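You operate a simulated robot arm through the tools that you are given. There is no shell and no other tool. Be economical: measure what you need, move in short steps, check, and stop when the job is done.

You run a simulated two-armed robot. Do the job below in one go: nothing can be reset, and whatever is moved stays where it is left.

## Task
Load the tall grey block and a spacer; clamp TIGHT, squaring paddle down.
Fine: wind the empty clamp up first; take the pale spacer; tray back in before winding; the dark spacer and other blocks stay.

It is judged by the outcome, as a careful person would: the job done as asked, and still so three seconds after it is handed in. It fails if anything else is knocked over, pushed out of place, dropped, spilled or broken.

## Robot
Two 7-joint arms with two-finger parallel grippers on one trunk, on a base that drives. Base frame: it is fixed to the floor where the robot stands at the start and does not move with it; the origin is under the middle of the robot, x ahead of it, y to its left, z up; the surface under the hand at the start is at about z = 850. Units: mm, degrees, N and s.
The left shoulder is at the start at [71, 156, 1205], the right one opposite. Places, roughly: clamp tray [700, 0, 900]; top of the clamp tray [700, 0, 900]; top of the grey slat block [500, 400, 900]. Payload 3.91 kg a hand.
The TCP of each hand is the grasp point between the finger pads, 30 mm short of the fingertips. In the tool frame z runs along the fingers and y along their closing line. The gripper opens to 110 mm. The fingers are 20 mm wide and 10 mm thick; the gripper's body (48 by 112 mm) begins 55 mm behind the TCP.
Orientation is that of the tool frame in the base frame, as a unit quaternion [x, y, z, w]. With the fingers straight down and closing along the base's y, the tool's x points along the base's -x, its y along +y and its z along -z.

## Interface
- The arms move only by the tool nudge_tool. It takes "left_commands", "right_commands" or both (then of equal length, played together; a hand with none holds still); each is a list that holds one entry, the list of rows, each a list of 7 numbers: the turn, a rotation vector about the tool's x, y, z in units of 60 degrees (1.0 is 60 degrees), then the shift along the tool's x, y, z in units of 100 mm (1.0 is 100 mm), then the opening, from 0 (shut) to 1 (fully open). In form: [[[ax, ay, az, x, y, z, grip], ...]]. A call has 1 to 10 rows; each row is the pose to reach, as a shift and turn from the pose commanded when the call began, along the tool's axes at that moment. A call with a number of a shift or a turn outside -1 to 1 is refused whole. Rows are played at 5 a second. More than 50 mm and 8.6 degrees between two rows, or a gripper value outside its range, and nothing of the call is played. A pose out of reach is approached as far as the arm can. The call stops where the force on the tool passes 90 N (or 10 N more than at its start, if that is more) or the arm is blocked; 0.2 s more then pass. Each finger travels about 108 mm/s and halts on what it meets, pressing with about 35 N; the grip force reading is that of the motor and also rises with nothing between the fingers. The clock runs only during rows and for 0.2 s after the last one: add rows that repeat a pose to give the fingers time. It gives the time, the measured TCP pose, the force on the tool (base axes), the opening and the grip force at its end, in the units of the frame above (readings bear some noise), with the torque about the TCP (base axes, N m) and any sound that the robot's microphone picked up.
- Cameras (640 x 400 px; columns grow to the right, rows downward): "scene" is now at [152.7, 15.5, 1466.7]; the picture's right is [0.11, -0.99, 0.00], its down [-0.30, -0.03, -0.95] and it looks along [0.95, 0.10, -0.30] (base axes); focal length 214 px, centre (320, 200). "left" rides on the left gripper at [72, -17, -103] in its tool frame; the picture's right is [0.23, 0.97, 0.00], its down [-0.76, 0.18, -0.62] and it looks along [-0.61, 0.14, 0.78] (tool axes); focal length 222 px, centre (320, 200). "right" rides on the right gripper at [72, 17, -103] in its tool frame; the picture's right is [-0.23, 0.97, 0.00], its down [-0.76, -0.18, -0.62] and it looks along [-0.61, -0.14, 0.78] (tool axes); focal length 222 px, centre (320, 200). There is no depth. A picture from a camera that has moved, and an enlarged one, comes with that camera's place and axes in the base frame and with its lens. The place of the scene camera against the robot may be out by one fixed shift of up to 18 mm in any direction.
- capture(camera): a new picture of that camera. No time passes.
- lift_body(by): slides the trunk up (or, below 0, down) by that many mm; the arms and the scene camera ride with it, the base frame stays. It gives what a move gives, with no picture.
- steer(legs): drives the robot by 1 to 6 legs, each [ahead, left, turn to the left] in mm, mm and degrees, along the robot's own axes; the way and the turn of a leg run together, so that a leg with both is an arc; at most 1500 mm and 180 degrees a leg. The arms and the cameras ride along, it lands a little off, and it stops where it bumps. It gives what a move gives.
- head_to(pan, tilt): turns the head with the scene camera to pan (to the left, within 86 degrees either way) and tilt (down, from -29 to 69), counted from straight ahead of the robot. It gives what a move gives.
- enlarge(camera, box): a new picture of the part [left, top, right, bottom] of that camera's present view, enlarged. No time passes.
- finish_job(): hands the job in; it is judged then, once.

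Go step by step. Nothing tells you exact positions but the pictures and the camera data: compare them with the known pose of the tool, close in by small moves and look again before you grip or let go. The budget is 120 turns and 108 pictures, counting those below and the enlarged ones. Unless the task says otherwise, let go and move clear before handing in, and close with one line.

The tools are called after "Request:" by a JSON object that holds its "name" and its "arguments". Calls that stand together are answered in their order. nudge_tool: Moves the arms, as the interface text tells. Its arguments: {"type":"object","properties":{"left_commands":{"type":"array","items":{"type":"array","items":{"type":"array","items":{"type":"number"}}}},"right_commands":{"type":"array","items":{"type":"array","items":{"type":"array","items":{"type":"number"}}}}},"required":[]} The other tools are called the same way: lift_body (by) slides the trunk up or down; steer (legs) drives the base; head_to (pan, tilt) turns the head that bears the scene camera; capture (camera) takes a picture; enlarge (camera, box) takes an enlarged picture of a part of a camera's view; finish_job () hands the job in.

At the start:

```text
t: 0.0
left_ee_pos: [559.1, 311.9, 1476.4]
left_tool_rot: [-0.001, 1.0, 0.0, 0.001]
left_wrist_force: [0.2, 0.0, -0.2]
left_wrist_torque: [0.04, 0.01, 0.0]
left_grip_width: 110.0
left_grip_force: 0.1
right_ee_pos: [852.2, -263.7, 1422.3]
right_tool_rot: [0.001, 1.0, 0.0, 0.0]
right_wrist_force: [0.5, -0.7, -0.6]
right_wrist_torque: [0.0, 0.01, -0.02]
right_grip_width: 109.9
right_grip_force: 0.0
trunk travel left (down, up): [-650.0, 290.0]
robot x, y, heading: [0.3, 2.4, -0.1]
head pan, tilt: [6.3, 17.4]
```

scene: 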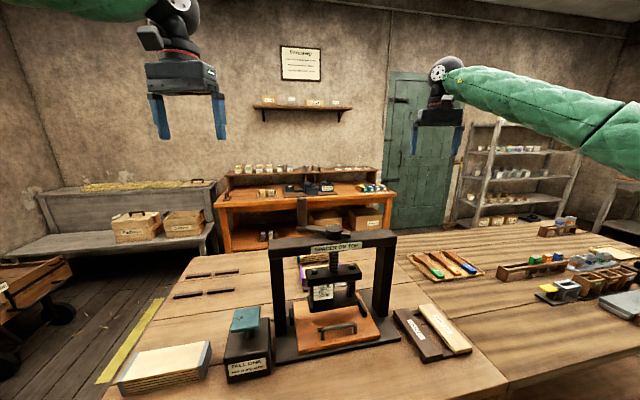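
right: 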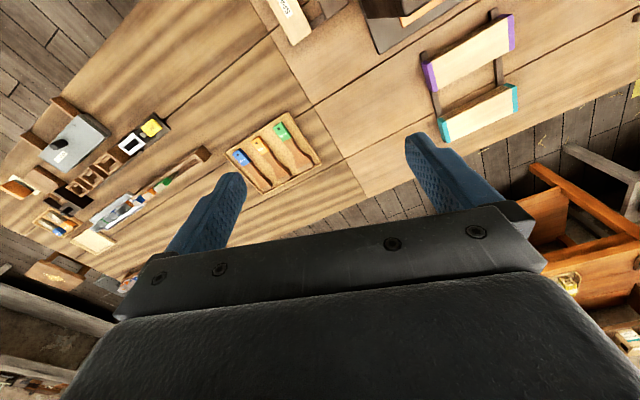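
left: 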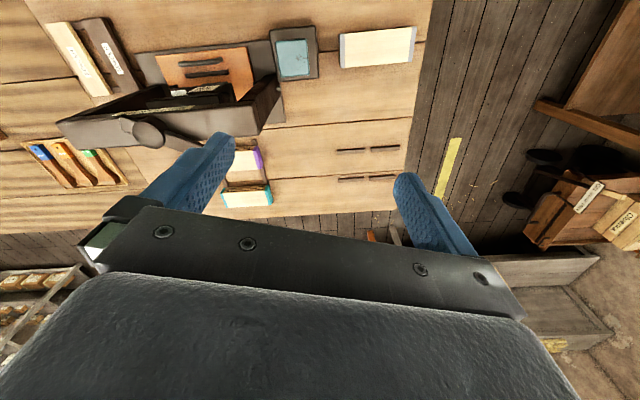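

I see a screw clamp with an orange pull-out tray, some blocks and two spacers at its right. First I'll enlarge to read the labels.

Request:
{"name": "enlarge", "arguments": {"camera": "scene", "box": [220, 190, 420, 390]}}

Request:
{"name": "enlarge", "arguments": {"camera": "scene", "box": [100, 280, 300, 400]}}

Request:
{"name": "enlarge", "arguments": {"camera": "scene", "box": [380, 270, 500, 370]}}

Request:
{"name": "enlarge", "arguments": {"camera": "scene", "box": [270, 35, 330, 90]}}

Request:
{"name": "enlarge", "arguments": {"camera": "left", "box": [40, 0, 420, 220]}}

```text
2.00 times, centred on (320, 290) of scene
camera zoom: at [152.7, 15.5, 1466.7], right [0.11, -0.99, 0.0], down [-0.3, -0.03, -0.95], along [0.95, 0.1, -0.3], focal length 429 px, centre (320, 20)
```

zoom: 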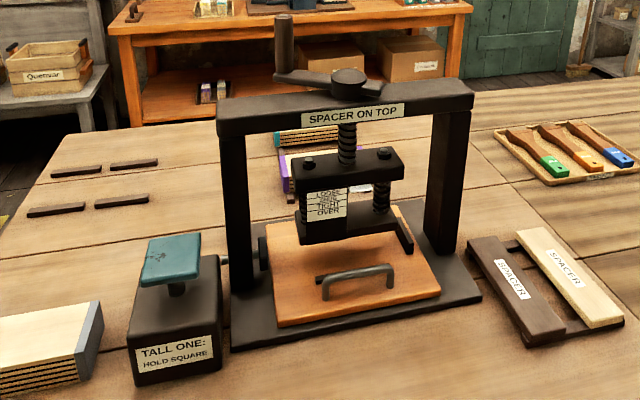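

```text
3.20 times, centred on (200, 340) of scene
camera zoom: at [152.7, 15.5, 1466.7], right [0.11, -0.99, 0.0], down [-0.3, -0.03, -0.95], along [0.95, 0.1, -0.3], focal length 686 px, centre (704, -248)
```

zoom: 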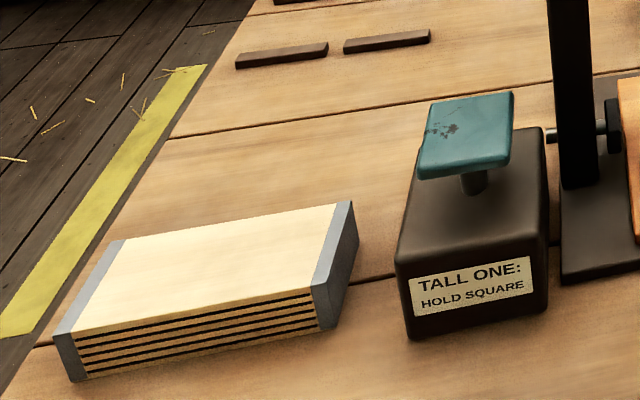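

```text
4.00 times, centred on (440, 320) of scene
camera zoom: at [152.7, 15.5, 1466.7], right [0.11, -0.99, 0.0], down [-0.3, -0.03, -0.95], along [0.95, 0.1, -0.3], focal length 858 px, centre (-160, -280)
```

zoom: 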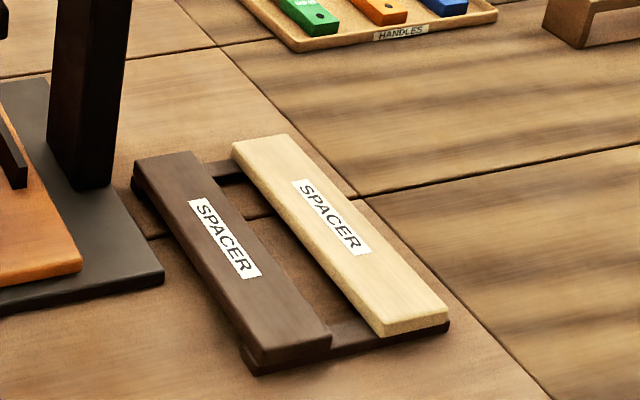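

```text
7.27 times, centred on (300, 62) of scene
camera zoom: at [152.7, 15.5, 1466.7], right [0.11, -0.99, 0.0], down [-0.3, -0.03, -0.95], along [0.95, 0.1, -0.3], focal length 1560 px, centre (466, 1200)
```

zoom: 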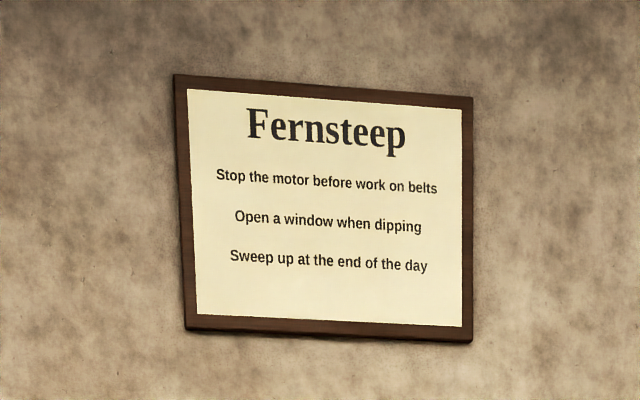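

```text
1.68 times, centred on (230, 110) of left
camera zoom: at [487.5, 294.5, 1579.3], right [-0.23, 0.97, 0.0], down [0.76, 0.18, 0.62], along [0.61, 0.14, -0.78], focal length 374 px, centre (472, 352)
```

zoom: 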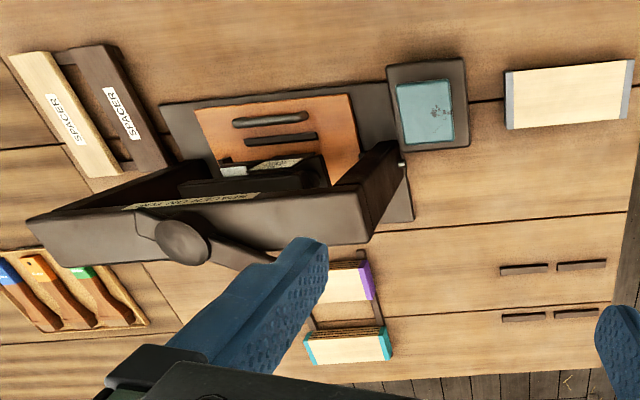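

The tall grey block lies at the left at about (515, 455), and the paddle box stands next to the clamp. Next I'll look closely at the gauge, crank and tray.

Request:
{"name": "enlarge", "arguments": {"camera": "scene", "box": [295, 250, 375, 320]}}

Request:
{"name": "enlarge", "arguments": {"camera": "scene", "box": [260, 190, 400, 270]}}

Request:
{"name": "enlarge", "arguments": {"camera": "scene", "box": [230, 290, 410, 370]}}

Request:
{"name": "enlarge", "arguments": {"camera": "left", "box": [130, 20, 330, 145]}}

```text
5.71 times, centred on (335, 285) of scene
camera zoom: at [152.7, 15.5, 1466.7], right [0.11, -0.99, 0.0], down [-0.3, -0.03, -0.95], along [0.95, 0.1, -0.3], focal length 1226 px, centre (234, -286)
```

zoom: 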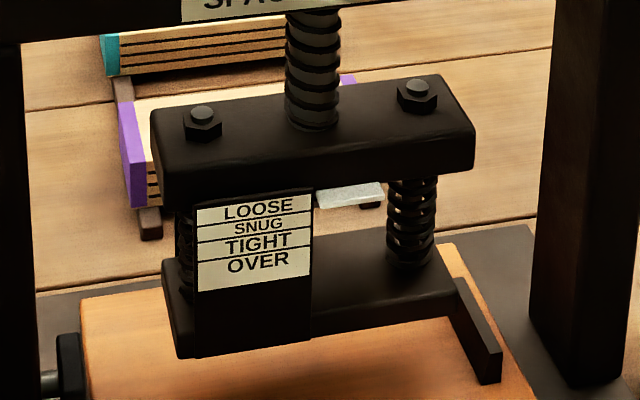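

```text
4.57 times, centred on (330, 230) of scene
camera zoom: at [152.7, 15.5, 1466.7], right [0.11, -0.99, 0.0], down [-0.3, -0.03, -0.95], along [0.95, 0.1, -0.3], focal length 980 px, centre (274, 63)
```

zoom: 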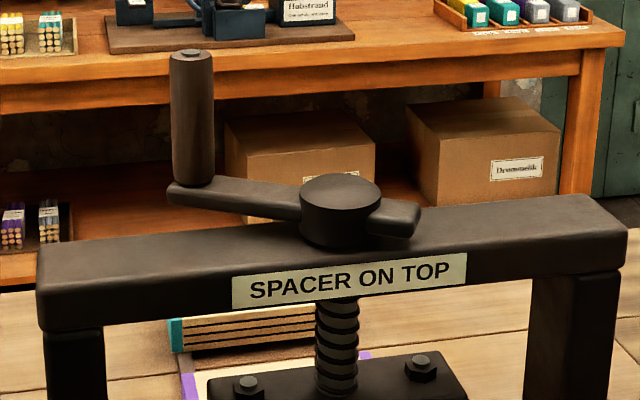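

```text
3.56 times, centred on (320, 330) of scene
camera zoom: at [152.7, 15.5, 1466.7], right [0.11, -0.99, 0.0], down [-0.3, -0.03, -0.95], along [0.95, 0.1, -0.3], focal length 763 px, centre (320, -262)
```

zoom: 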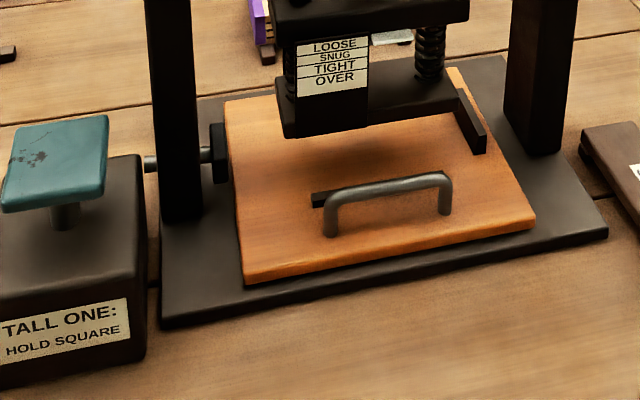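

```text
3.20 times, centred on (230, 82) of left
camera zoom: at [487.5, 294.5, 1579.3], right [-0.23, 0.97, 0.0], down [0.76, 0.18, 0.62], along [0.61, 0.14, -0.78], focal length 711 px, centre (608, 576)
```

zoom: 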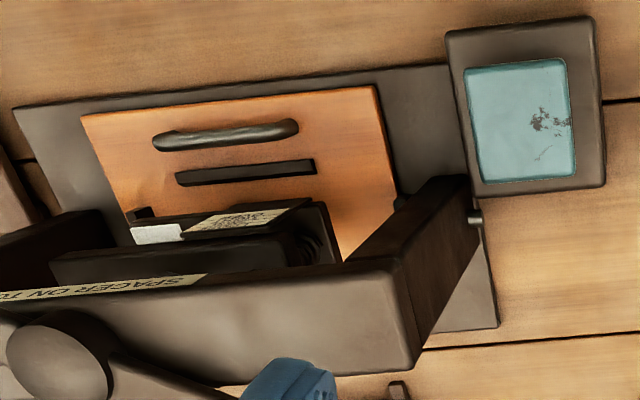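

The clamp is yawed about 18°, with the hub near (712, 31, 1198) and the crank knob near (738, 132), its top at about z 1280. I'll bring the right hand above the knob and the left hand above the grey block.

Request:
{"name": "nudge_tool", "arguments": {"right_commands": [[[0, 0, 0, 0.1, 0.33, 0.07, 1], [0, 0, 0, 0.19, 0.66, 0.13, 1], [0, 0, 0, 0.28, 0.99, 0.2, 1]]], "left_commands": [[[0, 0, 0, 0.05, 0.16, 0.3, 1], [0, 0, 0, 0.1, 0.32, 0.61, 1], [0, 0, 0, 0.15, 0.48, 0.92, 1]]]}}

Request:
{"name": "nudge_tool", "arguments": {"right_commands": [[[0, 0, 0, 0.1, 0.33, 0.07, 1], [0, 0, 0, 0.19, 0.66, 0.13, 1], [0, 0, 0, 0.28, 0.99, 0.2, 1]]], "left_commands": [[[0, 0, 0, 0.05, 0.16, 0.3, 1], [0, 0, 0, 0.1, 0.32, 0.61, 1], [0, 0, 0, 0.15, 0.48, 0.92, 1]]]}}

Request:
{"name": "nudge_tool", "arguments": {"right_commands": [[[0, 0, 0, 0.1, 0.33, 0.07, 1], [0, 0, 0, 0.19, 0.66, 0.13, 1], [0, 0, 0, 0.28, 0.99, 0.2, 1]]], "left_commands": [[[0, 0, 0, 0.05, 0.16, 0.3, 1], [0, 0, 0, 0.1, 0.32, 0.61, 1], [0, 0, 0, 0.15, 0.48, 0.92, 1]]]}}

Request:
{"name": "capture", "arguments": {"camera": "right"}}

Request:
{"name": "capture", "arguments": {"camera": "left"}}

Request:
{"name": "capture", "arguments": {"camera": "scene"}}

```text
t: 0.8
left_ee_pos: [545.5, 359.4, 1382.8]
left_tool_rot: [-0.001, 1.0, -0.001, 0.0]
left_wrist_force: [-0.3, 0.2, -0.3]
left_wrist_torque: [-0.02, 0.0, -0.03]
left_grip_width: 110.1
left_grip_force: 0.0
right_ee_pos: [823.2, -162.3, 1401.9]
right_tool_rot: [0.001, 1.0, -0.001, -0.001]
right_wrist_force: [-0.2, -0.2, 0.0]
right_wrist_torque: [-0.03, 0.01, 0.04]
right_grip_width: 110.0
right_grip_force: 0.0
trunk travel left (down, up): [-650.0, 290.0]
robot x, y, heading: [-1.2, -1.0, -0.2]
head pan, tilt: [6.3, 17.4]
```

```text
t: 1.6
left_ee_pos: [530.3, 408.9, 1291.0]
left_tool_rot: [-0.001, 1.0, 0.0, 0.0]
left_wrist_force: [0.1, -0.2, 0.6]
left_wrist_torque: [0.0, 0.02, 0.02]
left_grip_width: 110.1
left_grip_force: 0.1
right_ee_pos: [795.7, -65.4, 1382.1]
right_tool_rot: [0.0, 1.0, -0.001, 0.0]
right_wrist_force: [0.2, -0.1, 0.1]
right_wrist_torque: [-0.03, 0.0, 0.03]
right_grip_width: 110.0
right_grip_force: 0.1
trunk travel left (down, up): [-650.0, 290.0]
robot x, y, heading: [0.3, 0.8, 0.1]
head pan, tilt: [6.3, 17.4]
```

```text
t: 2.4
left_ee_pos: [516.9, 456.7, 1198.6]
left_tool_rot: [0.0, 1.0, -0.001, 0.0]
left_wrist_force: [0.1, -0.2, -0.4]
left_wrist_torque: [-0.06, 0.04, 0.01]
left_grip_width: 110.0
left_grip_force: 0.1
right_ee_pos: [766.5, 37.4, 1365.5]
right_tool_rot: [0.001, 1.0, -0.001, 0.0]
right_wrist_force: [0.2, 0.1, 0.2]
right_wrist_torque: [0.0, 0.03, -0.01]
right_grip_width: 109.9
right_grip_force: 0.0
trunk travel left (down, up): [-650.0, 290.0]
robot x, y, heading: [-1.6, 1.4, -0.1]
head pan, tilt: [6.3, 17.4]
```

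```text
95 pictures are left
camera right: at [694.6, 53.9, 1468.3], right [0.23, 0.97, 0.0], down [0.76, -0.18, 0.62], along [0.61, -0.14, -0.78], focal length 222 px, centre (320, 200)
```

right: 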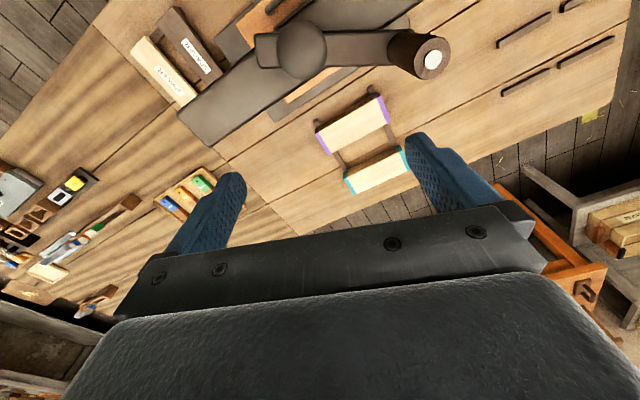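

```text
94 pictures are left
camera left: at [444.0, 440.6, 1302.7], right [-0.23, 0.97, 0.0], down [0.76, 0.18, 0.62], along [0.61, 0.14, -0.78], focal length 222 px, centre (320, 200)
```

left: 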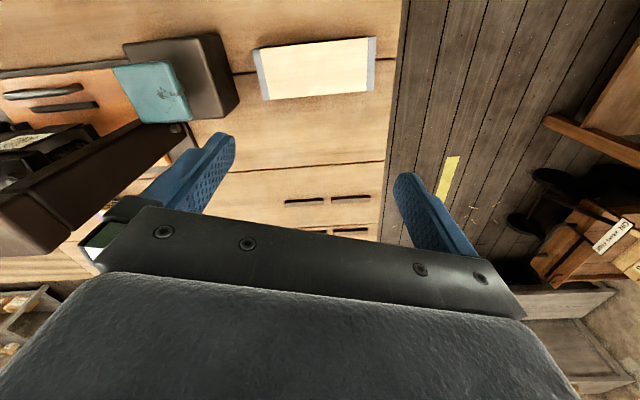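

```text
93 pictures are left
camera scene: at [152.9, 17.6, 1466.8], right [0.11, -0.99, 0.0], down [-0.3, -0.03, -0.95], along [0.95, 0.1, -0.3], focal length 214 px, centre (320, 200)
```

scene: 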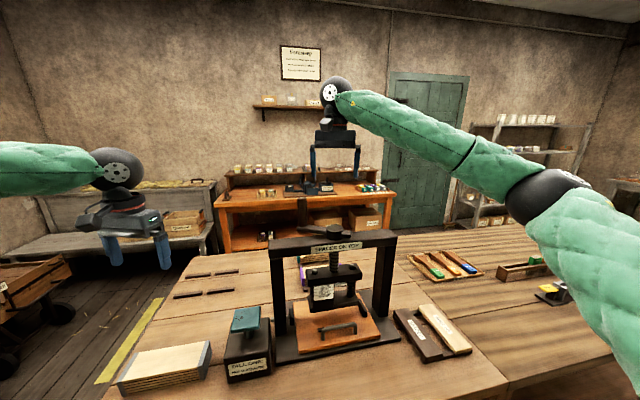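

The knob top sits at about (734, 128, 1282) with a crank radius of about 101 mm. I'll move over it, check, then descend.

Request:
{"name": "nudge_tool", "arguments": {"right_commands": [[[0, 0, 0, 0.16, 0.45, 0, 1], [0, 0, 0, 0.325, 0.906, 0, 1], [0, 0, 0, 0.325, 0.906, 0.2, 1]]]}}

Request:
{"name": "capture", "arguments": {"camera": "right"}}

Request:
{"name": "enlarge", "arguments": {"camera": "scene", "box": [240, 100, 400, 260]}}

```text
t: 3.2
left_ee_pos: [517.0, 454.1, 1202.0]
left_tool_rot: [0.0, 1.0, 0.001, 0.0]
left_wrist_force: [-0.6, 0.5, 0.2]
left_wrist_torque: [0.0, -0.02, 0.0]
left_grip_width: 110.0
left_grip_force: 0.0
right_ee_pos: [735.8, 124.4, 1344.2]
right_tool_rot: [0.001, 1.0, 0.001, -0.001]
right_wrist_force: [-0.3, -0.2, -0.5]
right_wrist_torque: [0.07, -0.02, -0.03]
right_grip_width: 109.9
right_grip_force: 0.2
trunk travel left (down, up): [-650.0, 290.0]
robot x, y, heading: [-1.1, -0.5, -0.0]
head pan, tilt: [6.3, 17.4]
```

```text
92 pictures are left
camera right: at [664.4, 139.8, 1448.1], right [0.23, 0.97, 0.0], down [0.76, -0.18, 0.62], along [0.6, -0.14, -0.78], focal length 222 px, centre (320, 200)
```

right: 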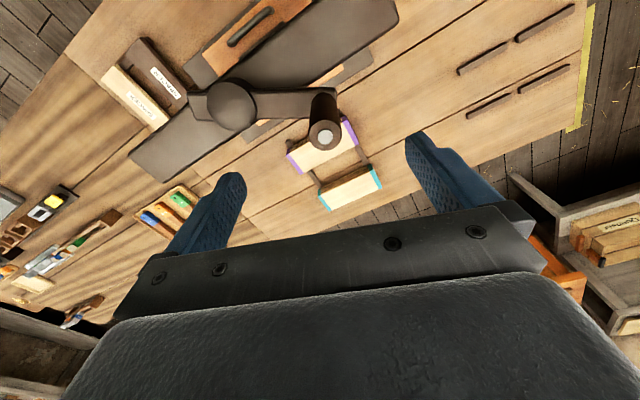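

```text
2.50 times, centred on (320, 180) of scene
camera zoom: at [153.9, 13.0, 1466.6], right [0.11, -0.99, 0.0], down [-0.3, -0.03, -0.95], along [0.95, 0.1, -0.3], focal length 536 px, centre (320, 250)
```

zoom: 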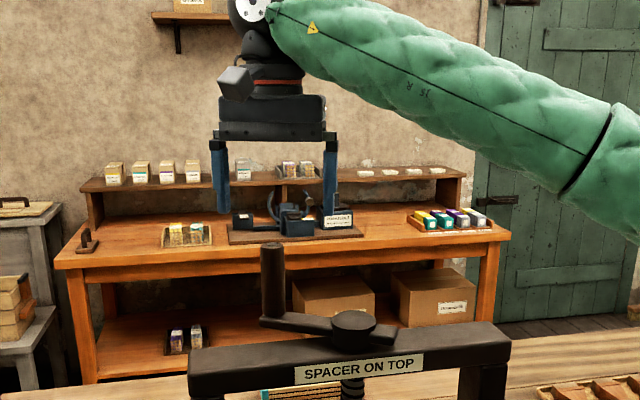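

The knob checks out at (734.5, 128). I'll descend to z 1246 and close.

Request:
{"name": "nudge_tool", "arguments": {"right_commands": [[[0, 0, 0, 0.01, 0.03, 0.4, 1], [0, 0, 0, 0.01, 0.03, 0.8, 1], [0, 0, 0, 0.01, 0.03, 0.98, 1], [0, 0, 0, 0.01, 0.03, 0.98, 0.6], [0, 0, 0, 0.01, 0.03, 0.98, 0.3], [0, 0, 0, 0.01, 0.03, 0.98, 0.0], [0, 0, 0, 0.01, 0.03, 0.98, 0.0], [0, 0, 0, 0.01, 0.03, 0.98, 0.0]]]}}

Request:
{"name": "enlarge", "arguments": {"camera": "scene", "box": [240, 180, 420, 360]}}

```text
t: 5.0
left_ee_pos: [515.2, 455.2, 1201.2]
left_tool_rot: [0.0, 1.0, 0.001, 0.001]
left_wrist_force: [0.8, -0.1, 0.1]
left_wrist_torque: [-0.01, 0.01, -0.01]
left_grip_width: 109.9
left_grip_force: 0.1
right_ee_pos: [734.3, 130.1, 1244.9]
right_tool_rot: [0.001, 1.0, -0.001, 0.0]
right_wrist_force: [0.0, -9.3, -4.9]
right_wrist_torque: [-0.16, -0.86, 0.01]
right_grip_width: 27.4
right_grip_force: 45.2
trunk travel left (down, up): [-650.0, 290.0]
robot x, y, heading: [1.9, 0.3, 0.0]
head pan, tilt: [6.3, 17.4]
```

```text
2.22 times, centred on (330, 270) of scene
camera zoom: at [153.1, 14.8, 1466.6], right [0.11, -0.99, 0.0], down [-0.3, -0.03, -0.95], along [0.95, 0.1, -0.3], focal length 477 px, centre (298, 44)
```

zoom: 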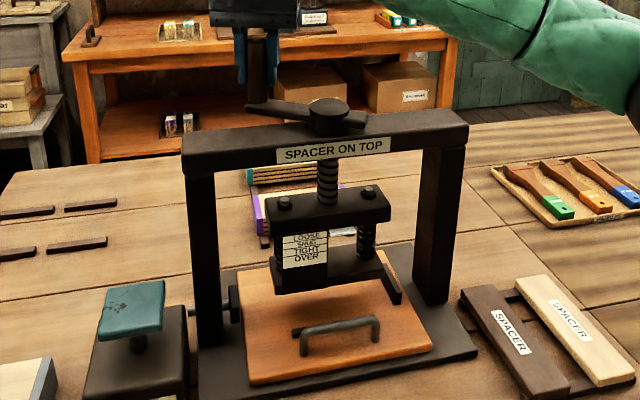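

The knob is gripped. As a test I'll turn 40° counter-clockwise from above.

Request:
{"name": "nudge_tool", "arguments": {"right_commands": [[[0, 0, 0, 0.176, 0.025, 0, 0], [0, 0, 0, 0.354, 0.02, 0, 0], [0, 0, 0, 0.528, -0.017, 0, 0], [0, 0, 0, 0.693, -0.083, 0, 0], [0, 0, 0, 0.693, -0.083, 0, 0]]]}}

Request:
{"name": "enlarge", "arguments": {"camera": "scene", "box": [240, 180, 420, 360]}}

```text
t: 6.2
left_ee_pos: [515.6, 454.8, 1202.0]
left_tool_rot: [-0.001, 1.0, 0.001, 0.001]
left_wrist_force: [0.3, -0.1, -0.5]
left_wrist_torque: [0.01, 0.0, 0.03]
left_grip_width: 110.1
left_grip_force: 0.0
right_ee_pos: [664.3, 118.2, 1244.0]
right_tool_rot: [0.001, 1.0, 0.001, 0.0]
right_wrist_force: [10.7, -10.6, 23.6]
right_wrist_torque: [-0.91, 0.18, 0.03]
right_grip_width: 27.5
right_grip_force: 45.2
trunk travel left (down, up): [-650.0, 290.0]
robot x, y, heading: [-1.0, -0.8, -0.1]
head pan, tilt: [6.3, 17.4]
```

```text
2.22 times, centred on (330, 270) of scene
camera zoom: at [152.3, 14.2, 1467.0], right [0.11, -0.99, 0.0], down [-0.3, -0.03, -0.95], along [0.95, 0.1, -0.3], focal length 477 px, centre (298, 44)
```

zoom: 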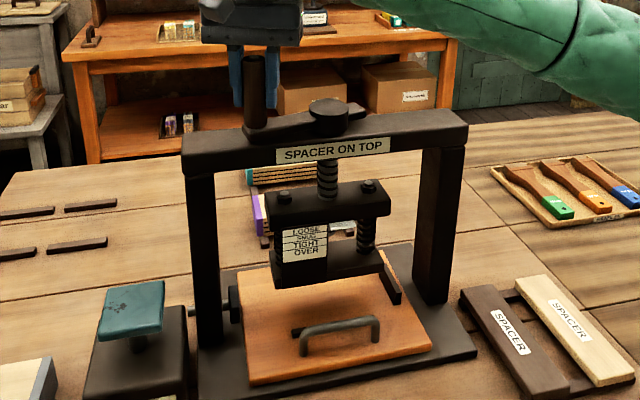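

The jaw rises when turned counter-clockwise (about 5 mm per 40°), and the crank rises with it. I'll keep winding up.

Request:
{"name": "nudge_tool", "arguments": {"right_commands": [[[0, 0, 0, 0.149, -0.095, -0.03, 0], [0, 0, 0, 0.278, -0.214, -0.042, 0], [0, 0, 0, 0.386, -0.353, -0.055, 0], [0, 0, 0, 0.467, -0.509, -0.068, 0], [0, 0, 0, 0.52, -0.677, -0.08, 0], [0, 0, 0, 0.543, -0.852, -0.092, 0], [0, 0, 0, 0.54, -0.984, -0.102, 0], [0, 0, 0, 0.54, -0.984, -0.102, 0]]]}}

Request:
{"name": "enlarge", "arguments": {"camera": "scene", "box": [240, 180, 420, 360]}}

```text
t: 8.0
left_ee_pos: [519.5, 457.4, 1198.3]
left_tool_rot: [0.0, 1.0, 0.0, -0.001]
left_wrist_force: [0.1, 0.6, 0.2]
left_wrist_torque: [-0.01, 0.01, 0.01]
left_grip_width: 109.9
left_grip_force: 0.1
right_ee_pos: [612.1, 21.4, 1253.8]
right_tool_rot: [-0.001, 1.0, -0.001, -0.001]
right_wrist_force: [1.8, 5.0, -40.1]
right_wrist_torque: [0.68, 0.13, 0.01]
right_grip_width: 27.6
right_grip_force: 45.2
trunk travel left (down, up): [-650.0, 290.0]
robot x, y, heading: [-0.8, 1.0, 0.1]
head pan, tilt: [6.3, 17.4]
```

```text
2.22 times, centred on (330, 270) of scene
camera zoom: at [155.7, 16.5, 1466.2], right [0.11, -0.99, 0.0], down [-0.3, -0.03, -0.95], along [0.95, 0.1, -0.3], focal length 477 px, centre (298, 44)
```

zoom: 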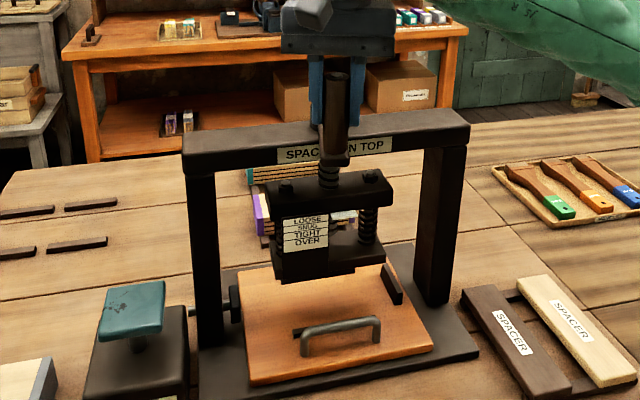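

The jaw keeps rising, but the tool is now pulling the knob up a bit, so I'll ease down 5 mm and continue at constant height.

Request:
{"name": "nudge_tool", "arguments": {"right_commands": [[[0, 0, 0, -0.031, -0.173, 0.05, 0], [0, 0, 0, -0.091, -0.339, 0.05, 0], [0, 0, 0, -0.179, -0.491, 0.05, 0], [0, 0, 0, -0.292, -0.626, 0.05, 0], [0, 0, 0, -0.427, -0.739, 0.05, 0], [0, 0, 0, -0.579, -0.827, 0.05, 0], [0, 0, 0, -0.745, -0.887, 0.05, 0], [0, 0, 0, -0.918, -0.918, 0.05, 0], [0, 0, 0, -0.918, -0.918, 0.05, 0]]]}}

Request:
{"name": "enlarge", "arguments": {"camera": "scene", "box": [240, 180, 420, 360]}}

```text
t: 8.8
left_ee_pos: [510.4, 466.3, 1199.9]
left_tool_rot: [-0.004, 1.0, -0.002, 0.0]
left_wrist_force: [0.0, -1.0, 0.7]
left_wrist_torque: [0.05, 0.0, 0.01]
left_grip_width: 109.9
left_grip_force: 0.2
right_ee_pos: [620.0, -0.5, 1252.7]
right_tool_rot: [-0.014, 1.0, 0.006, 0.002]
right_wrist_force: [-5.7, 87.0, 21.4]
right_wrist_torque: [-1.45, -1.02, -0.13]
right_grip_width: 28.2
right_grip_force: 44.5
trunk travel left (down, up): [-650.0, 290.0]
robot x, y, heading: [1.0, 2.9, 0.6]
head pan, tilt: [6.3, 17.4]
stopped in row 3 (right hand): the force on the tool passed its limit at 93 N (the readings are from after the stop); the commanded pose is now the measured one
```

```text
2.22 times, centred on (330, 270) of scene
camera zoom: at [152.2, 23.5, 1467.3], right [0.12, -0.99, 0.0], down [-0.3, -0.04, -0.95], along [0.95, 0.11, -0.3], focal length 477 px, centre (298, 44)
```

zoom: 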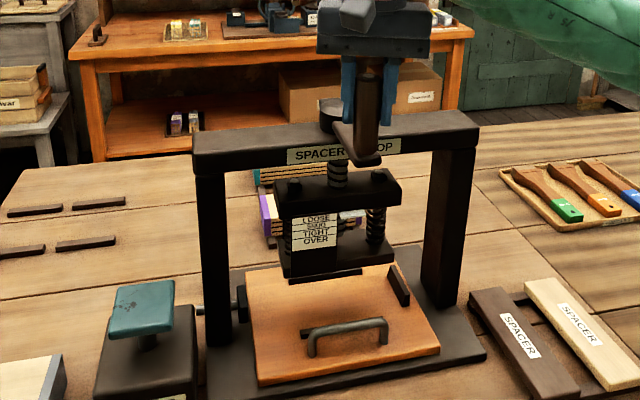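

The clamp hit its upper stop, leaving the jaw bottom about 100 mm above the tray, which is enough room. I'll release the knob and lift clear.

Request:
{"name": "nudge_tool", "arguments": {"right_commands": [[[0, 0, 0, 0, 0, 0, 0.5], [0, 0, 0, 0, 0, 0, 1], [0, 0, 0, 0, 0, 0, 1], [0, 0, 0, 0, 0, -0.45, 1], [0, 0, 0, 0, 0, -0.9, 1]]]}}

Request:
{"name": "nudge_tool", "arguments": {"right_commands": [[[0, 0, 0, 0.3, -0.3, 0, 1], [0, 0, 0, 0.6, -0.6, 0, 1], [0, 0, 0, 0.9, -0.9, 0, 1]]]}}

Request:
{"name": "head_to", "arguments": {"pan": 2, "tilt": 38}}

Request:
{"name": "capture", "arguments": {"camera": "scene"}}

Request:
{"name": "capture", "arguments": {"camera": "right"}}

```text
t: 10.0
left_ee_pos: [512.6, 461.3, 1200.9]
left_tool_rot: [-0.003, 1.0, 0.001, 0.0]
left_wrist_force: [-0.4, 0.1, 0.3]
left_wrist_torque: [-0.02, 0.0, 0.02]
left_grip_width: 110.0
left_grip_force: 0.1
right_ee_pos: [620.3, -12.9, 1341.5]
right_tool_rot: [-0.008, 1.0, 0.004, 0.0]
right_wrist_force: [0.0, 0.7, 0.4]
right_wrist_torque: [0.01, -0.01, 0.02]
right_grip_width: 110.0
right_grip_force: 0.0
trunk travel left (down, up): [-650.0, 290.0]
robot x, y, heading: [-1.4, -0.3, 0.4]
head pan, tilt: [6.3, 17.4]
```

```text
t: 10.8
left_ee_pos: [512.7, 459.9, 1201.7]
left_tool_rot: [-0.003, 1.0, 0.001, 0.0]
left_wrist_force: [0.6, -0.8, 0.2]
left_wrist_torque: [0.01, 0.0, 0.01]
left_grip_width: 110.3
left_grip_force: 0.1
right_ee_pos: [531.4, -108.4, 1339.7]
right_tool_rot: [-0.008, 1.0, 0.005, 0.001]
right_wrist_force: [-0.7, 0.7, -0.1]
right_wrist_torque: [0.04, -0.03, -0.01]
right_grip_width: 110.1
right_grip_force: 0.1
trunk travel left (down, up): [-650.0, 290.0]
robot x, y, heading: [-3.1, 0.2, 0.5]
head pan, tilt: [6.3, 17.4]
```

```text
t: 11.6
left_ee_pos: [513.2, 460.8, 1200.1]
left_tool_rot: [-0.004, 1.0, 0.0, 0.0]
left_wrist_force: [-0.2, 0.2, 1.1]
left_wrist_torque: [0.0, -0.01, 0.0]
left_grip_width: 109.6
left_grip_force: 0.0
right_ee_pos: [532.7, -105.4, 1338.3]
right_tool_rot: [-0.007, 1.0, 0.003, 0.001]
right_wrist_force: [0.1, 0.5, 0.0]
right_wrist_torque: [0.03, 0.01, -0.04]
right_grip_width: 110.1
right_grip_force: 0.1
trunk travel left (down, up): [-650.0, 290.0]
robot x, y, heading: [-0.4, -2.8, 0.2]
head pan, tilt: [2.0, 38.0]
```

```text
86 pictures are left
camera scene: at [146.4, 10.4, 1434.1], right [0.04, -1.0, 0.0], down [-0.61, -0.03, -0.79], along [0.79, 0.03, -0.62], focal length 214 px, centre (320, 200)
```

scene: 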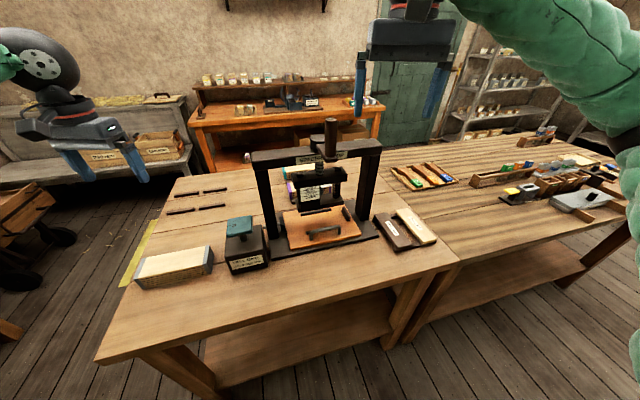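

```text
85 pictures are left
camera right: at [460.3, -91.3, 1443.2], right [0.21, 0.98, 0.01], down [0.76, -0.17, 0.62], along [0.61, -0.13, -0.78], focal length 222 px, centre (320, 200)
```

right: 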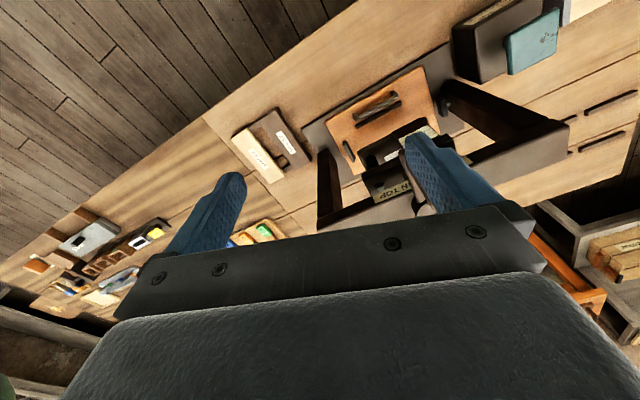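

The hand is clear. I'll take close views of the tray, handle and spacers for measuring.

Request:
{"name": "enlarge", "arguments": {"camera": "right", "box": [220, 20, 480, 200]}}

Request:
{"name": "enlarge", "arguments": {"camera": "scene", "box": [260, 160, 440, 270]}}

```text
2.22 times, centred on (350, 110) of right
camera zoom: at [460.3, -91.3, 1443.2], right [0.21, 0.98, 0.01], down [0.76, -0.17, 0.62], along [0.61, -0.13, -0.78], focal length 494 px, centre (253, 400)
```

zoom: 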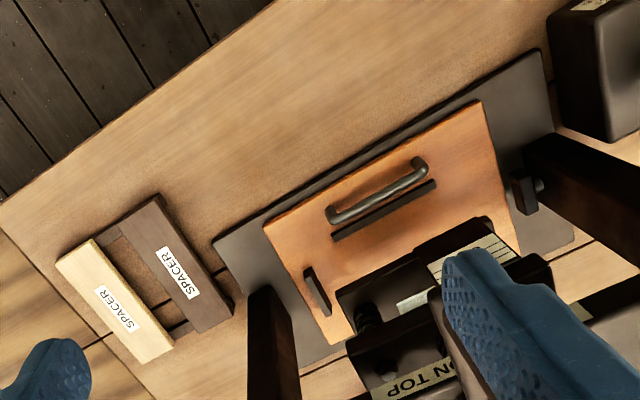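

```text
3.56 times, centred on (350, 215) of scene
camera zoom: at [146.4, 10.4, 1434.1], right [0.04, -1.0, 0.0], down [-0.61, -0.03, -0.79], along [0.79, 0.03, -0.62], focal length 763 px, centre (213, 147)
```

zoom: 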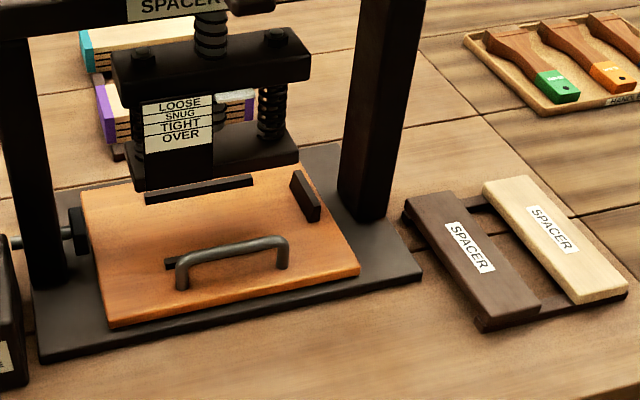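

The tray carries a front bar, a rear bar and a right fence, and its handle is centred near (637, 4, ~897). To get room for pulling it out, I'll drive back 200 mm and reach for the handle with a yawed, tilted right hand.

Request:
{"name": "steer", "arguments": {"legs": [[-200, 0, 0]]}}

Request:
{"name": "nudge_tool", "arguments": {"right_commands": [[[0, 0, 0.125, -0.1, 0.04, 0.12, 1], [0, 0, 0.25, -0.2, 0.08, 0.25, 1], [0, 0, 0.375, -0.3, 0.12, 0.37, 1], [0, 0, 0.5, -0.4, 0.15, 0.5, 1], [0, 0, 0.625, -0.5, 0.18, 0.62, 1], [0, 0, 0.75, -0.6, 0.22, 0.75, 1], [0, 0, 0.875, -0.7, 0.26, 0.87, 1], [0, 0, 1, -0.8, 0.3, 1, 1]]]}}

Request:
{"name": "nudge_tool", "arguments": {"right_commands": [[[0, 0, 0.1, 0, 0.17, 0.33, 1], [0, 0, 0.208, 0.03, 0.33, 0.66, 1], [0, 0, 0.208, 0.06, 0.5, 1, 1]]]}}

Request:
{"name": "capture", "arguments": {"camera": "right"}}

Request:
{"name": "capture", "arguments": {"camera": "scene"}}

```text
t: 13.2
left_ee_pos: [313.1, 459.7, 1202.5]
left_tool_rot: [-0.004, 1.0, 0.0, 0.0]
left_wrist_force: [-0.1, -0.5, -0.5]
left_wrist_torque: [0.01, -0.02, 0.0]
left_grip_width: 110.0
left_grip_force: 0.1
right_ee_pos: [333.1, -107.4, 1339.8]
right_tool_rot: [-0.008, 1.0, 0.005, 0.0]
right_wrist_force: [-1.0, 0.0, -0.3]
right_wrist_torque: [-0.02, -0.05, 0.0]
right_grip_width: 110.1
right_grip_force: 0.2
trunk travel left (down, up): [-650.0, 290.0]
robot x, y, heading: [-195.3, -0.4, 0.5]
head pan, tilt: [2.0, 38.0]
```

```text
t: 15.0
left_ee_pos: [316.1, 460.5, 1199.6]
left_tool_rot: [-0.005, 1.0, 0.0, 0.001]
left_wrist_force: [-0.2, 0.3, -0.3]
left_wrist_torque: [0.01, 0.0, -0.01]
left_grip_width: 109.9
left_grip_force: 0.1
right_ee_pos: [414.9, -75.2, 1239.5]
right_tool_rot: [0.494, 0.869, 0.003, -0.001]
right_wrist_force: [0.6, -0.5, 1.0]
right_wrist_torque: [0.0, -0.02, -0.01]
right_grip_width: 110.2
right_grip_force: 0.0
trunk travel left (down, up): [-650.0, 290.0]
robot x, y, heading: [-200.2, -3.2, 0.5]
head pan, tilt: [2.0, 38.0]
```

```text
t: 15.8
left_ee_pos: [315.7, 459.2, 1200.9]
left_tool_rot: [-0.003, 1.0, 0.0, -0.001]
left_wrist_force: [-0.2, -0.4, -0.4]
left_wrist_torque: [-0.01, 0.0, 0.01]
left_grip_width: 110.1
left_grip_force: 0.1
right_ee_pos: [456.4, -42.1, 1140.6]
right_tool_rot: [0.585, 0.811, 0.004, -0.002]
right_wrist_force: [0.3, 0.3, -0.4]
right_wrist_torque: [0.03, -0.02, 0.03]
right_grip_width: 110.2
right_grip_force: 0.0
trunk travel left (down, up): [-650.0, 290.0]
robot x, y, heading: [-200.1, 0.2, 0.3]
head pan, tilt: [2.0, 38.0]
```

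```text
82 pictures are left
camera right: at [450.1, 30.2, 1244.6], right [1.0, 0.09, 0.0], down [0.07, -0.78, 0.62], along [0.06, -0.61, -0.79], focal length 222 px, centre (320, 200)
```

right: 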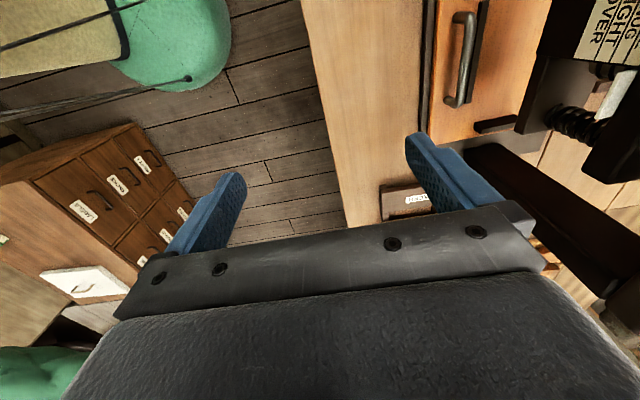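

```text
81 pictures are left
camera scene: at [-50.7, 9.1, 1434.0], right [0.04, -1.0, 0.0], down [-0.62, -0.03, -0.79], along [0.79, 0.03, -0.62], focal length 214 px, centre (320, 200)
```

scene: 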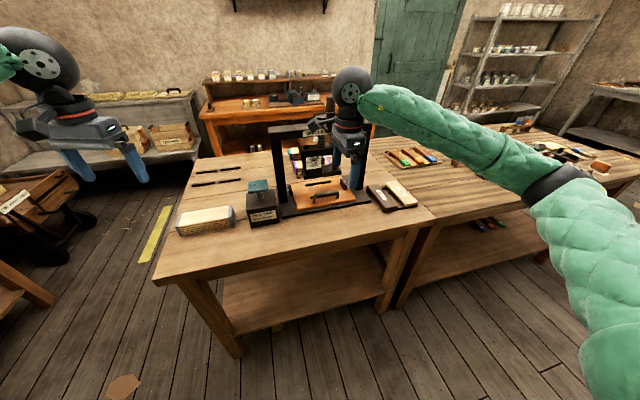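

The handle centre is near (640, 6, ~900). I'll tilt the hand 35° and approach a pre-grasp point.

Request:
{"name": "nudge_tool", "arguments": {"right_commands": [[[-0.117, 0, 0, 0.01, 0.17, 0.2, 1], [-0.233, 0, 0, 0.02, 0.34, 0.4, 1], [-0.35, 0, 0, 0.03, 0.51, 0.6, 1], [-0.467, 0, 0, 0.04, 0.68, 0.8, 1], [-0.583, 0, 0, 0.045, 0.85, 1, 1]]]}}

Request:
{"name": "capture", "arguments": {"camera": "right"}}

Request:
{"name": "enlarge", "arguments": {"camera": "scene", "box": [250, 110, 420, 220]}}

```text
t: 17.0
left_ee_pos: [315.7, 459.1, 1200.2]
left_tool_rot: [-0.006, 1.0, -0.001, 0.0]
left_wrist_force: [-0.1, 0.3, 0.1]
left_wrist_torque: [0.01, -0.01, 0.0]
left_grip_width: 110.1
left_grip_force: 0.1
right_ee_pos: [533.3, -10.6, 1040.8]
right_tool_rot: [0.557, 0.773, 0.248, 0.174]
right_wrist_force: [0.0, 0.2, -0.7]
right_wrist_torque: [0.01, 0.0, 0.03]
right_grip_width: 110.1
right_grip_force: 0.0
trunk travel left (down, up): [-650.0, 290.0]
robot x, y, heading: [-199.8, -2.1, -0.0]
head pan, tilt: [2.0, 38.0]
```

```text
80 pictures are left
camera right: at [468.3, 42.3, 1136.7], right [0.83, 0.03, 0.56], down [-0.24, -0.89, 0.4], along [0.51, -0.46, -0.72], focal length 222 px, centre (320, 200)
```

right: 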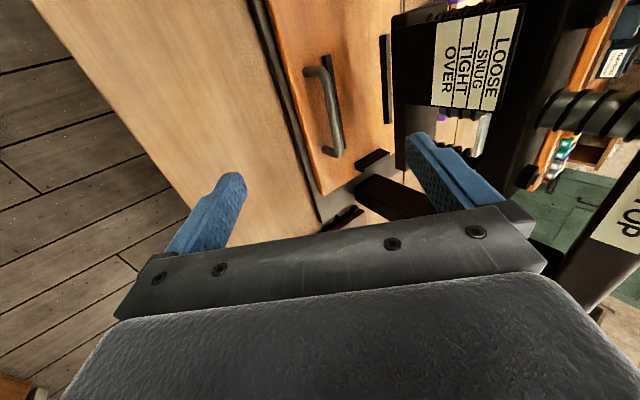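

```text
3.64 times, centred on (335, 165) of scene
camera zoom: at [-51.2, 8.7, 1434.1], right [0.04, -1.0, 0.0], down [-0.62, -0.03, -0.79], along [0.79, 0.03, -0.62], focal length 780 px, centre (266, 327)
```

zoom: 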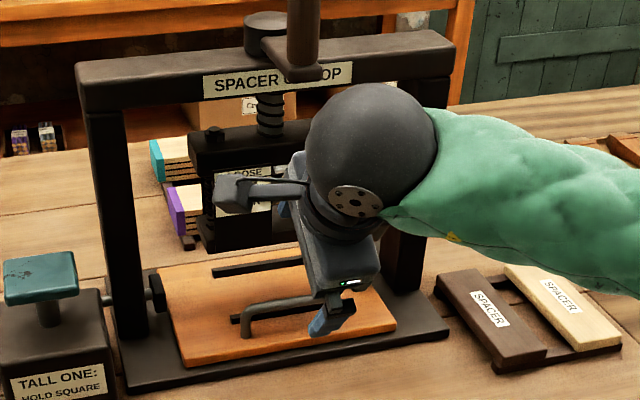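

The bar should be roughly 150–190 mm ahead along the tool and 15 mm to the side. I'll advance 95 mm, then look again.

Request:
{"name": "nudge_tool", "arguments": {"right_commands": [[[0, 0, 0, -0.05, 0.07, 0.32, 1], [0, 0, 0, -0.1, 0.15, 0.64, 1], [0, 0, 0, -0.1, 0.15, 0.95, 1]]]}}

Request:
{"name": "capture", "arguments": {"camera": "right"}}

Request:
{"name": "enlarge", "arguments": {"camera": "scene", "box": [250, 110, 420, 220]}}

```text
t: 17.8
left_ee_pos: [316.5, 460.5, 1201.0]
left_tool_rot: [-0.003, 1.0, 0.0, 0.0]
left_wrist_force: [0.9, 0.7, -0.2]
left_wrist_torque: [-0.01, 0.0, -0.02]
left_grip_width: 109.8
left_grip_force: 0.0
right_ee_pos: [600.7, -0.1, 972.0]
right_tool_rot: [0.558, 0.772, 0.247, 0.175]
right_wrist_force: [-0.3, -0.3, 0.0]
right_wrist_torque: [0.01, 0.02, 0.02]
right_grip_width: 110.1
right_grip_force: 0.1
trunk travel left (down, up): [-650.0, 290.0]
robot x, y, heading: [-200.5, -4.3, 0.5]
head pan, tilt: [2.0, 38.0]
```

```text
78 pictures are left
camera right: at [535.7, 53.5, 1066.9], right [0.83, 0.03, 0.56], down [-0.24, -0.88, 0.4], along [0.51, -0.47, -0.72], focal length 222 px, centre (320, 200)
```

right: 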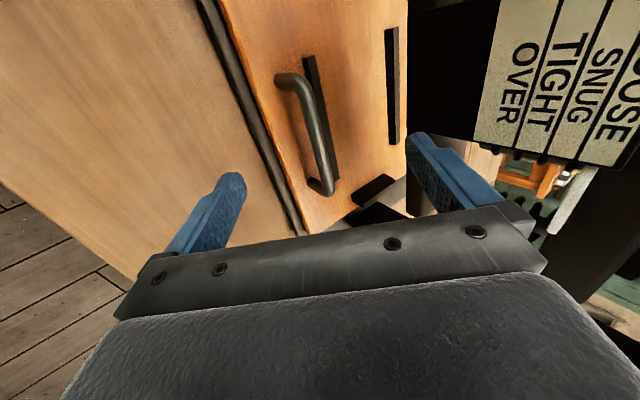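

```text
3.64 times, centred on (335, 165) of scene
camera zoom: at [-50.8, 9.2, 1434.0], right [0.04, -1.0, 0.0], down [-0.62, -0.03, -0.79], along [0.79, 0.03, -0.62], focal length 780 px, centre (266, 327)
```

zoom: 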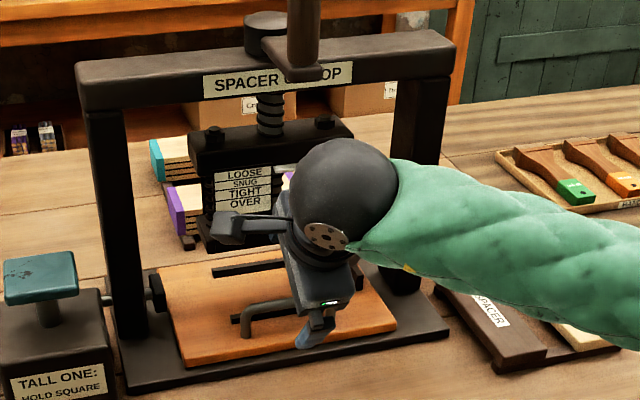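

The bar mid is about (642, 10, 905), 80 mm ahead. I'll narrow the fingers to 40 mm, advance 60 mm and check before closing.

Request:
{"name": "nudge_tool", "arguments": {"right_commands": [[[0, 0, 0, 0, 0, 0, 0.6], [0, 0, 0, -0.02, -0.03, 0.1, 0.37], [0, 0, 0, -0.03, -0.035, 0.2, 0.37], [0, 0, 0, -0.03, -0.035, 0.4, 0.37], [0, 0, 0, -0.03, -0.035, 0.6, 0.37]]]}}

Request:
{"name": "capture", "arguments": {"camera": "right"}}

Request:
{"name": "enlarge", "arguments": {"camera": "scene", "box": [280, 150, 380, 215]}}

```text
t: 19.0
left_ee_pos: [313.3, 458.8, 1201.9]
left_tool_rot: [-0.003, 1.0, -0.001, 0.001]
left_wrist_force: [-0.3, -0.1, 0.6]
left_wrist_torque: [0.04, -0.03, 0.0]
left_grip_width: 110.0
left_grip_force: 0.0
right_ee_pos: [629.1, 8.4, 922.5]
right_tool_rot: [0.558, 0.772, 0.248, 0.174]
right_wrist_force: [-2.3, -3.4, 5.7]
right_wrist_torque: [-0.19, 0.17, -0.04]
right_grip_width: 40.3
right_grip_force: 0.0
trunk travel left (down, up): [-650.0, 290.0]
robot x, y, heading: [-196.6, -1.7, 0.3]
head pan, tilt: [2.0, 38.0]
```

```text
76 pictures are left
camera right: at [563.6, 61.2, 1017.2], right [0.83, 0.03, 0.56], down [-0.24, -0.88, 0.4], along [0.51, -0.46, -0.72], focal length 222 px, centre (320, 200)
```

right: 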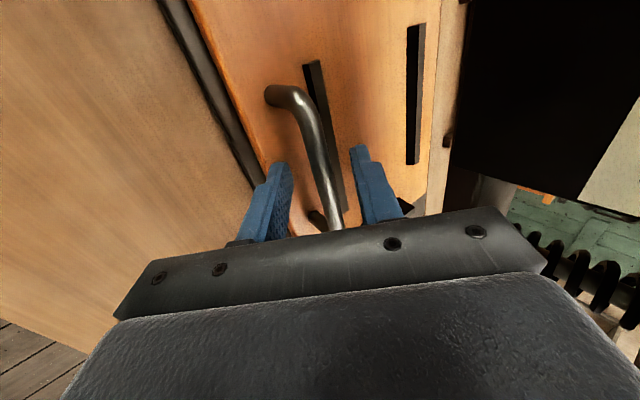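

```text
6.15 times, centred on (330, 182) of scene
camera zoom: at [-53.5, 8.4, 1434.5], right [0.04, -1.0, 0.0], down [-0.61, -0.03, -0.79], along [0.79, 0.03, -0.61], focal length 1320 px, centre (258, 308)
```

zoom: 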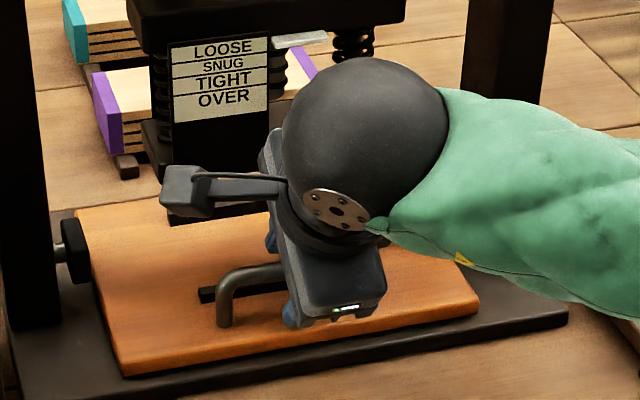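

The bar is between the fingers with a very light touch. I'll back off 4 mm and close.

Request:
{"name": "nudge_tool", "arguments": {"right_commands": [[[0, 0, 0, 0, 0, -0.04, 0.3], [0, 0, 0, 0, 0, -0.04, 0.15], [0, 0, 0, 0, 0, -0.04, 0], [0, 0, 0, 0, 0, -0.04, 0], [0, 0, 0, 0, 0, -0.04, 0]]]}}

Request:
{"name": "capture", "arguments": {"camera": "right"}}

```text
t: 20.2
left_ee_pos: [314.6, 460.6, 1200.3]
left_tool_rot: [-0.005, 1.0, 0.0, -0.001]
left_wrist_force: [0.6, 0.2, 0.4]
left_wrist_torque: [0.01, 0.01, -0.02]
left_grip_width: 110.2
left_grip_force: 0.0
right_ee_pos: [629.0, 8.5, 924.6]
right_tool_rot: [0.558, 0.772, 0.248, 0.175]
right_wrist_force: [3.7, 0.5, 7.7]
right_wrist_torque: [0.48, 0.08, -0.34]
right_grip_width: 11.9
right_grip_force: 45.0
trunk travel left (down, up): [-650.0, 290.0]
robot x, y, heading: [-197.9, -6.1, 0.4]
head pan, tilt: [2.0, 38.0]
```

```text
74 pictures are left
camera right: at [563.3, 61.1, 1019.6], right [0.83, 0.03, 0.56], down [-0.24, -0.88, 0.4], along [0.51, -0.46, -0.72], focal length 222 px, centre (320, 200)
```

right: 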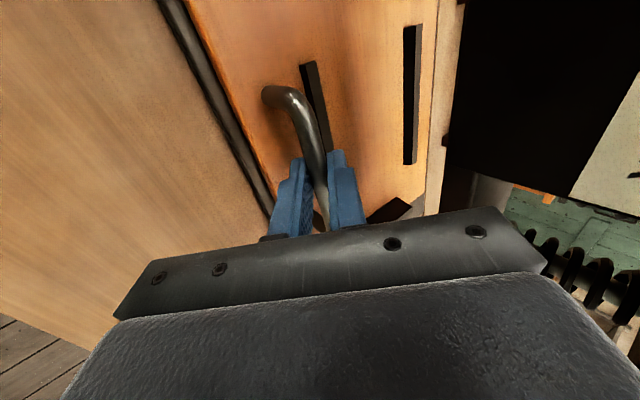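

The handle is gripped (12 mm bar). I'll pull the tray out 100 mm along its axis.

Request:
{"name": "nudge_tool", "arguments": {"right_commands": [[[0, 0, 0, 0.003, -0.163, -0.116, 0], [0, 0, 0, 0.006, -0.326, -0.231, 0], [0, 0, 0, 0.01, -0.49, -0.347, 0], [0, 0, 0, 0.013, -0.653, -0.462, 0], [0, 0, 0, 0.016, -0.816, -0.578, 0], [0, 0, 0, 0.016, -0.816, -0.578, 0]]]}}

Request:
{"name": "capture", "arguments": {"camera": "scene"}}

```text
t: 21.6
left_ee_pos: [313.9, 458.9, 1199.9]
left_tool_rot: [-0.004, 1.0, 0.0, 0.0]
left_wrist_force: [0.0, 0.7, -0.4]
left_wrist_torque: [0.0, 0.0, 0.0]
left_grip_width: 109.9
left_grip_force: 0.1
right_ee_pos: [532.5, -24.2, 924.0]
right_tool_rot: [0.558, 0.773, 0.247, 0.175]
right_wrist_force: [2.4, -6.2, 13.2]
right_wrist_torque: [0.08, -0.04, -0.6]
right_grip_width: 11.9
right_grip_force: 44.8
trunk travel left (down, up): [-650.0, 290.0]
robot x, y, heading: [-193.6, -0.8, 0.2]
head pan, tilt: [2.0, 38.0]
```

```text
73 pictures are left
camera scene: at [-52.2, 8.5, 1434.2], right [0.04, -1.0, 0.0], down [-0.61, -0.03, -0.79], along [0.79, 0.03, -0.62], focal length 214 px, centre (320, 200)
```

scene: 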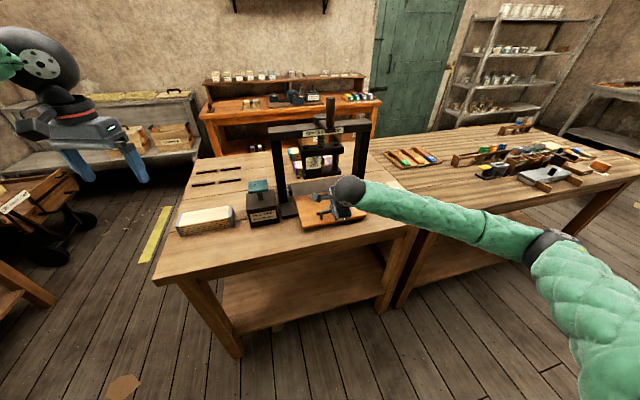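

The tray slides freely. I'll look at how far the loading slot is exposed.

Request:
{"name": "enlarge", "arguments": {"camera": "scene", "box": [240, 110, 400, 240]}}

Request:
{"name": "capture", "arguments": {"camera": "right"}}

```text
3.08 times, centred on (320, 175) of scene
camera zoom: at [-52.2, 8.5, 1434.2], right [0.04, -1.0, 0.0], down [-0.61, -0.03, -0.79], along [0.79, 0.03, -0.62], focal length 660 px, centre (320, 277)
```

zoom: 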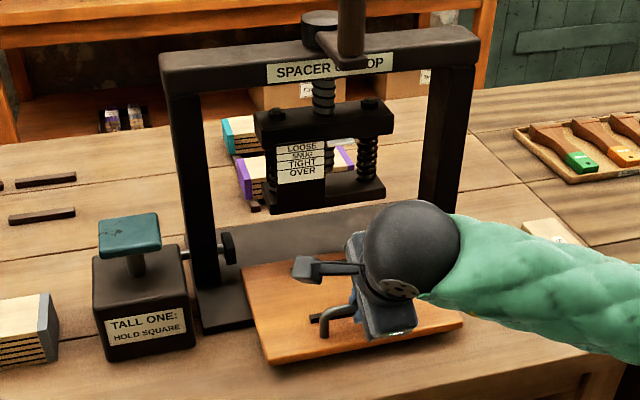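

```text
71 pictures are left
camera right: at [467.1, 29.9, 1019.6], right [0.83, 0.03, 0.56], down [-0.24, -0.88, 0.4], along [0.51, -0.47, -0.72], focal length 222 px, centre (320, 200)
```

right: 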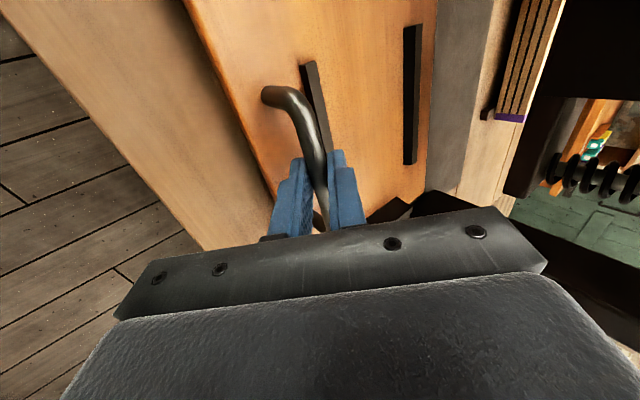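

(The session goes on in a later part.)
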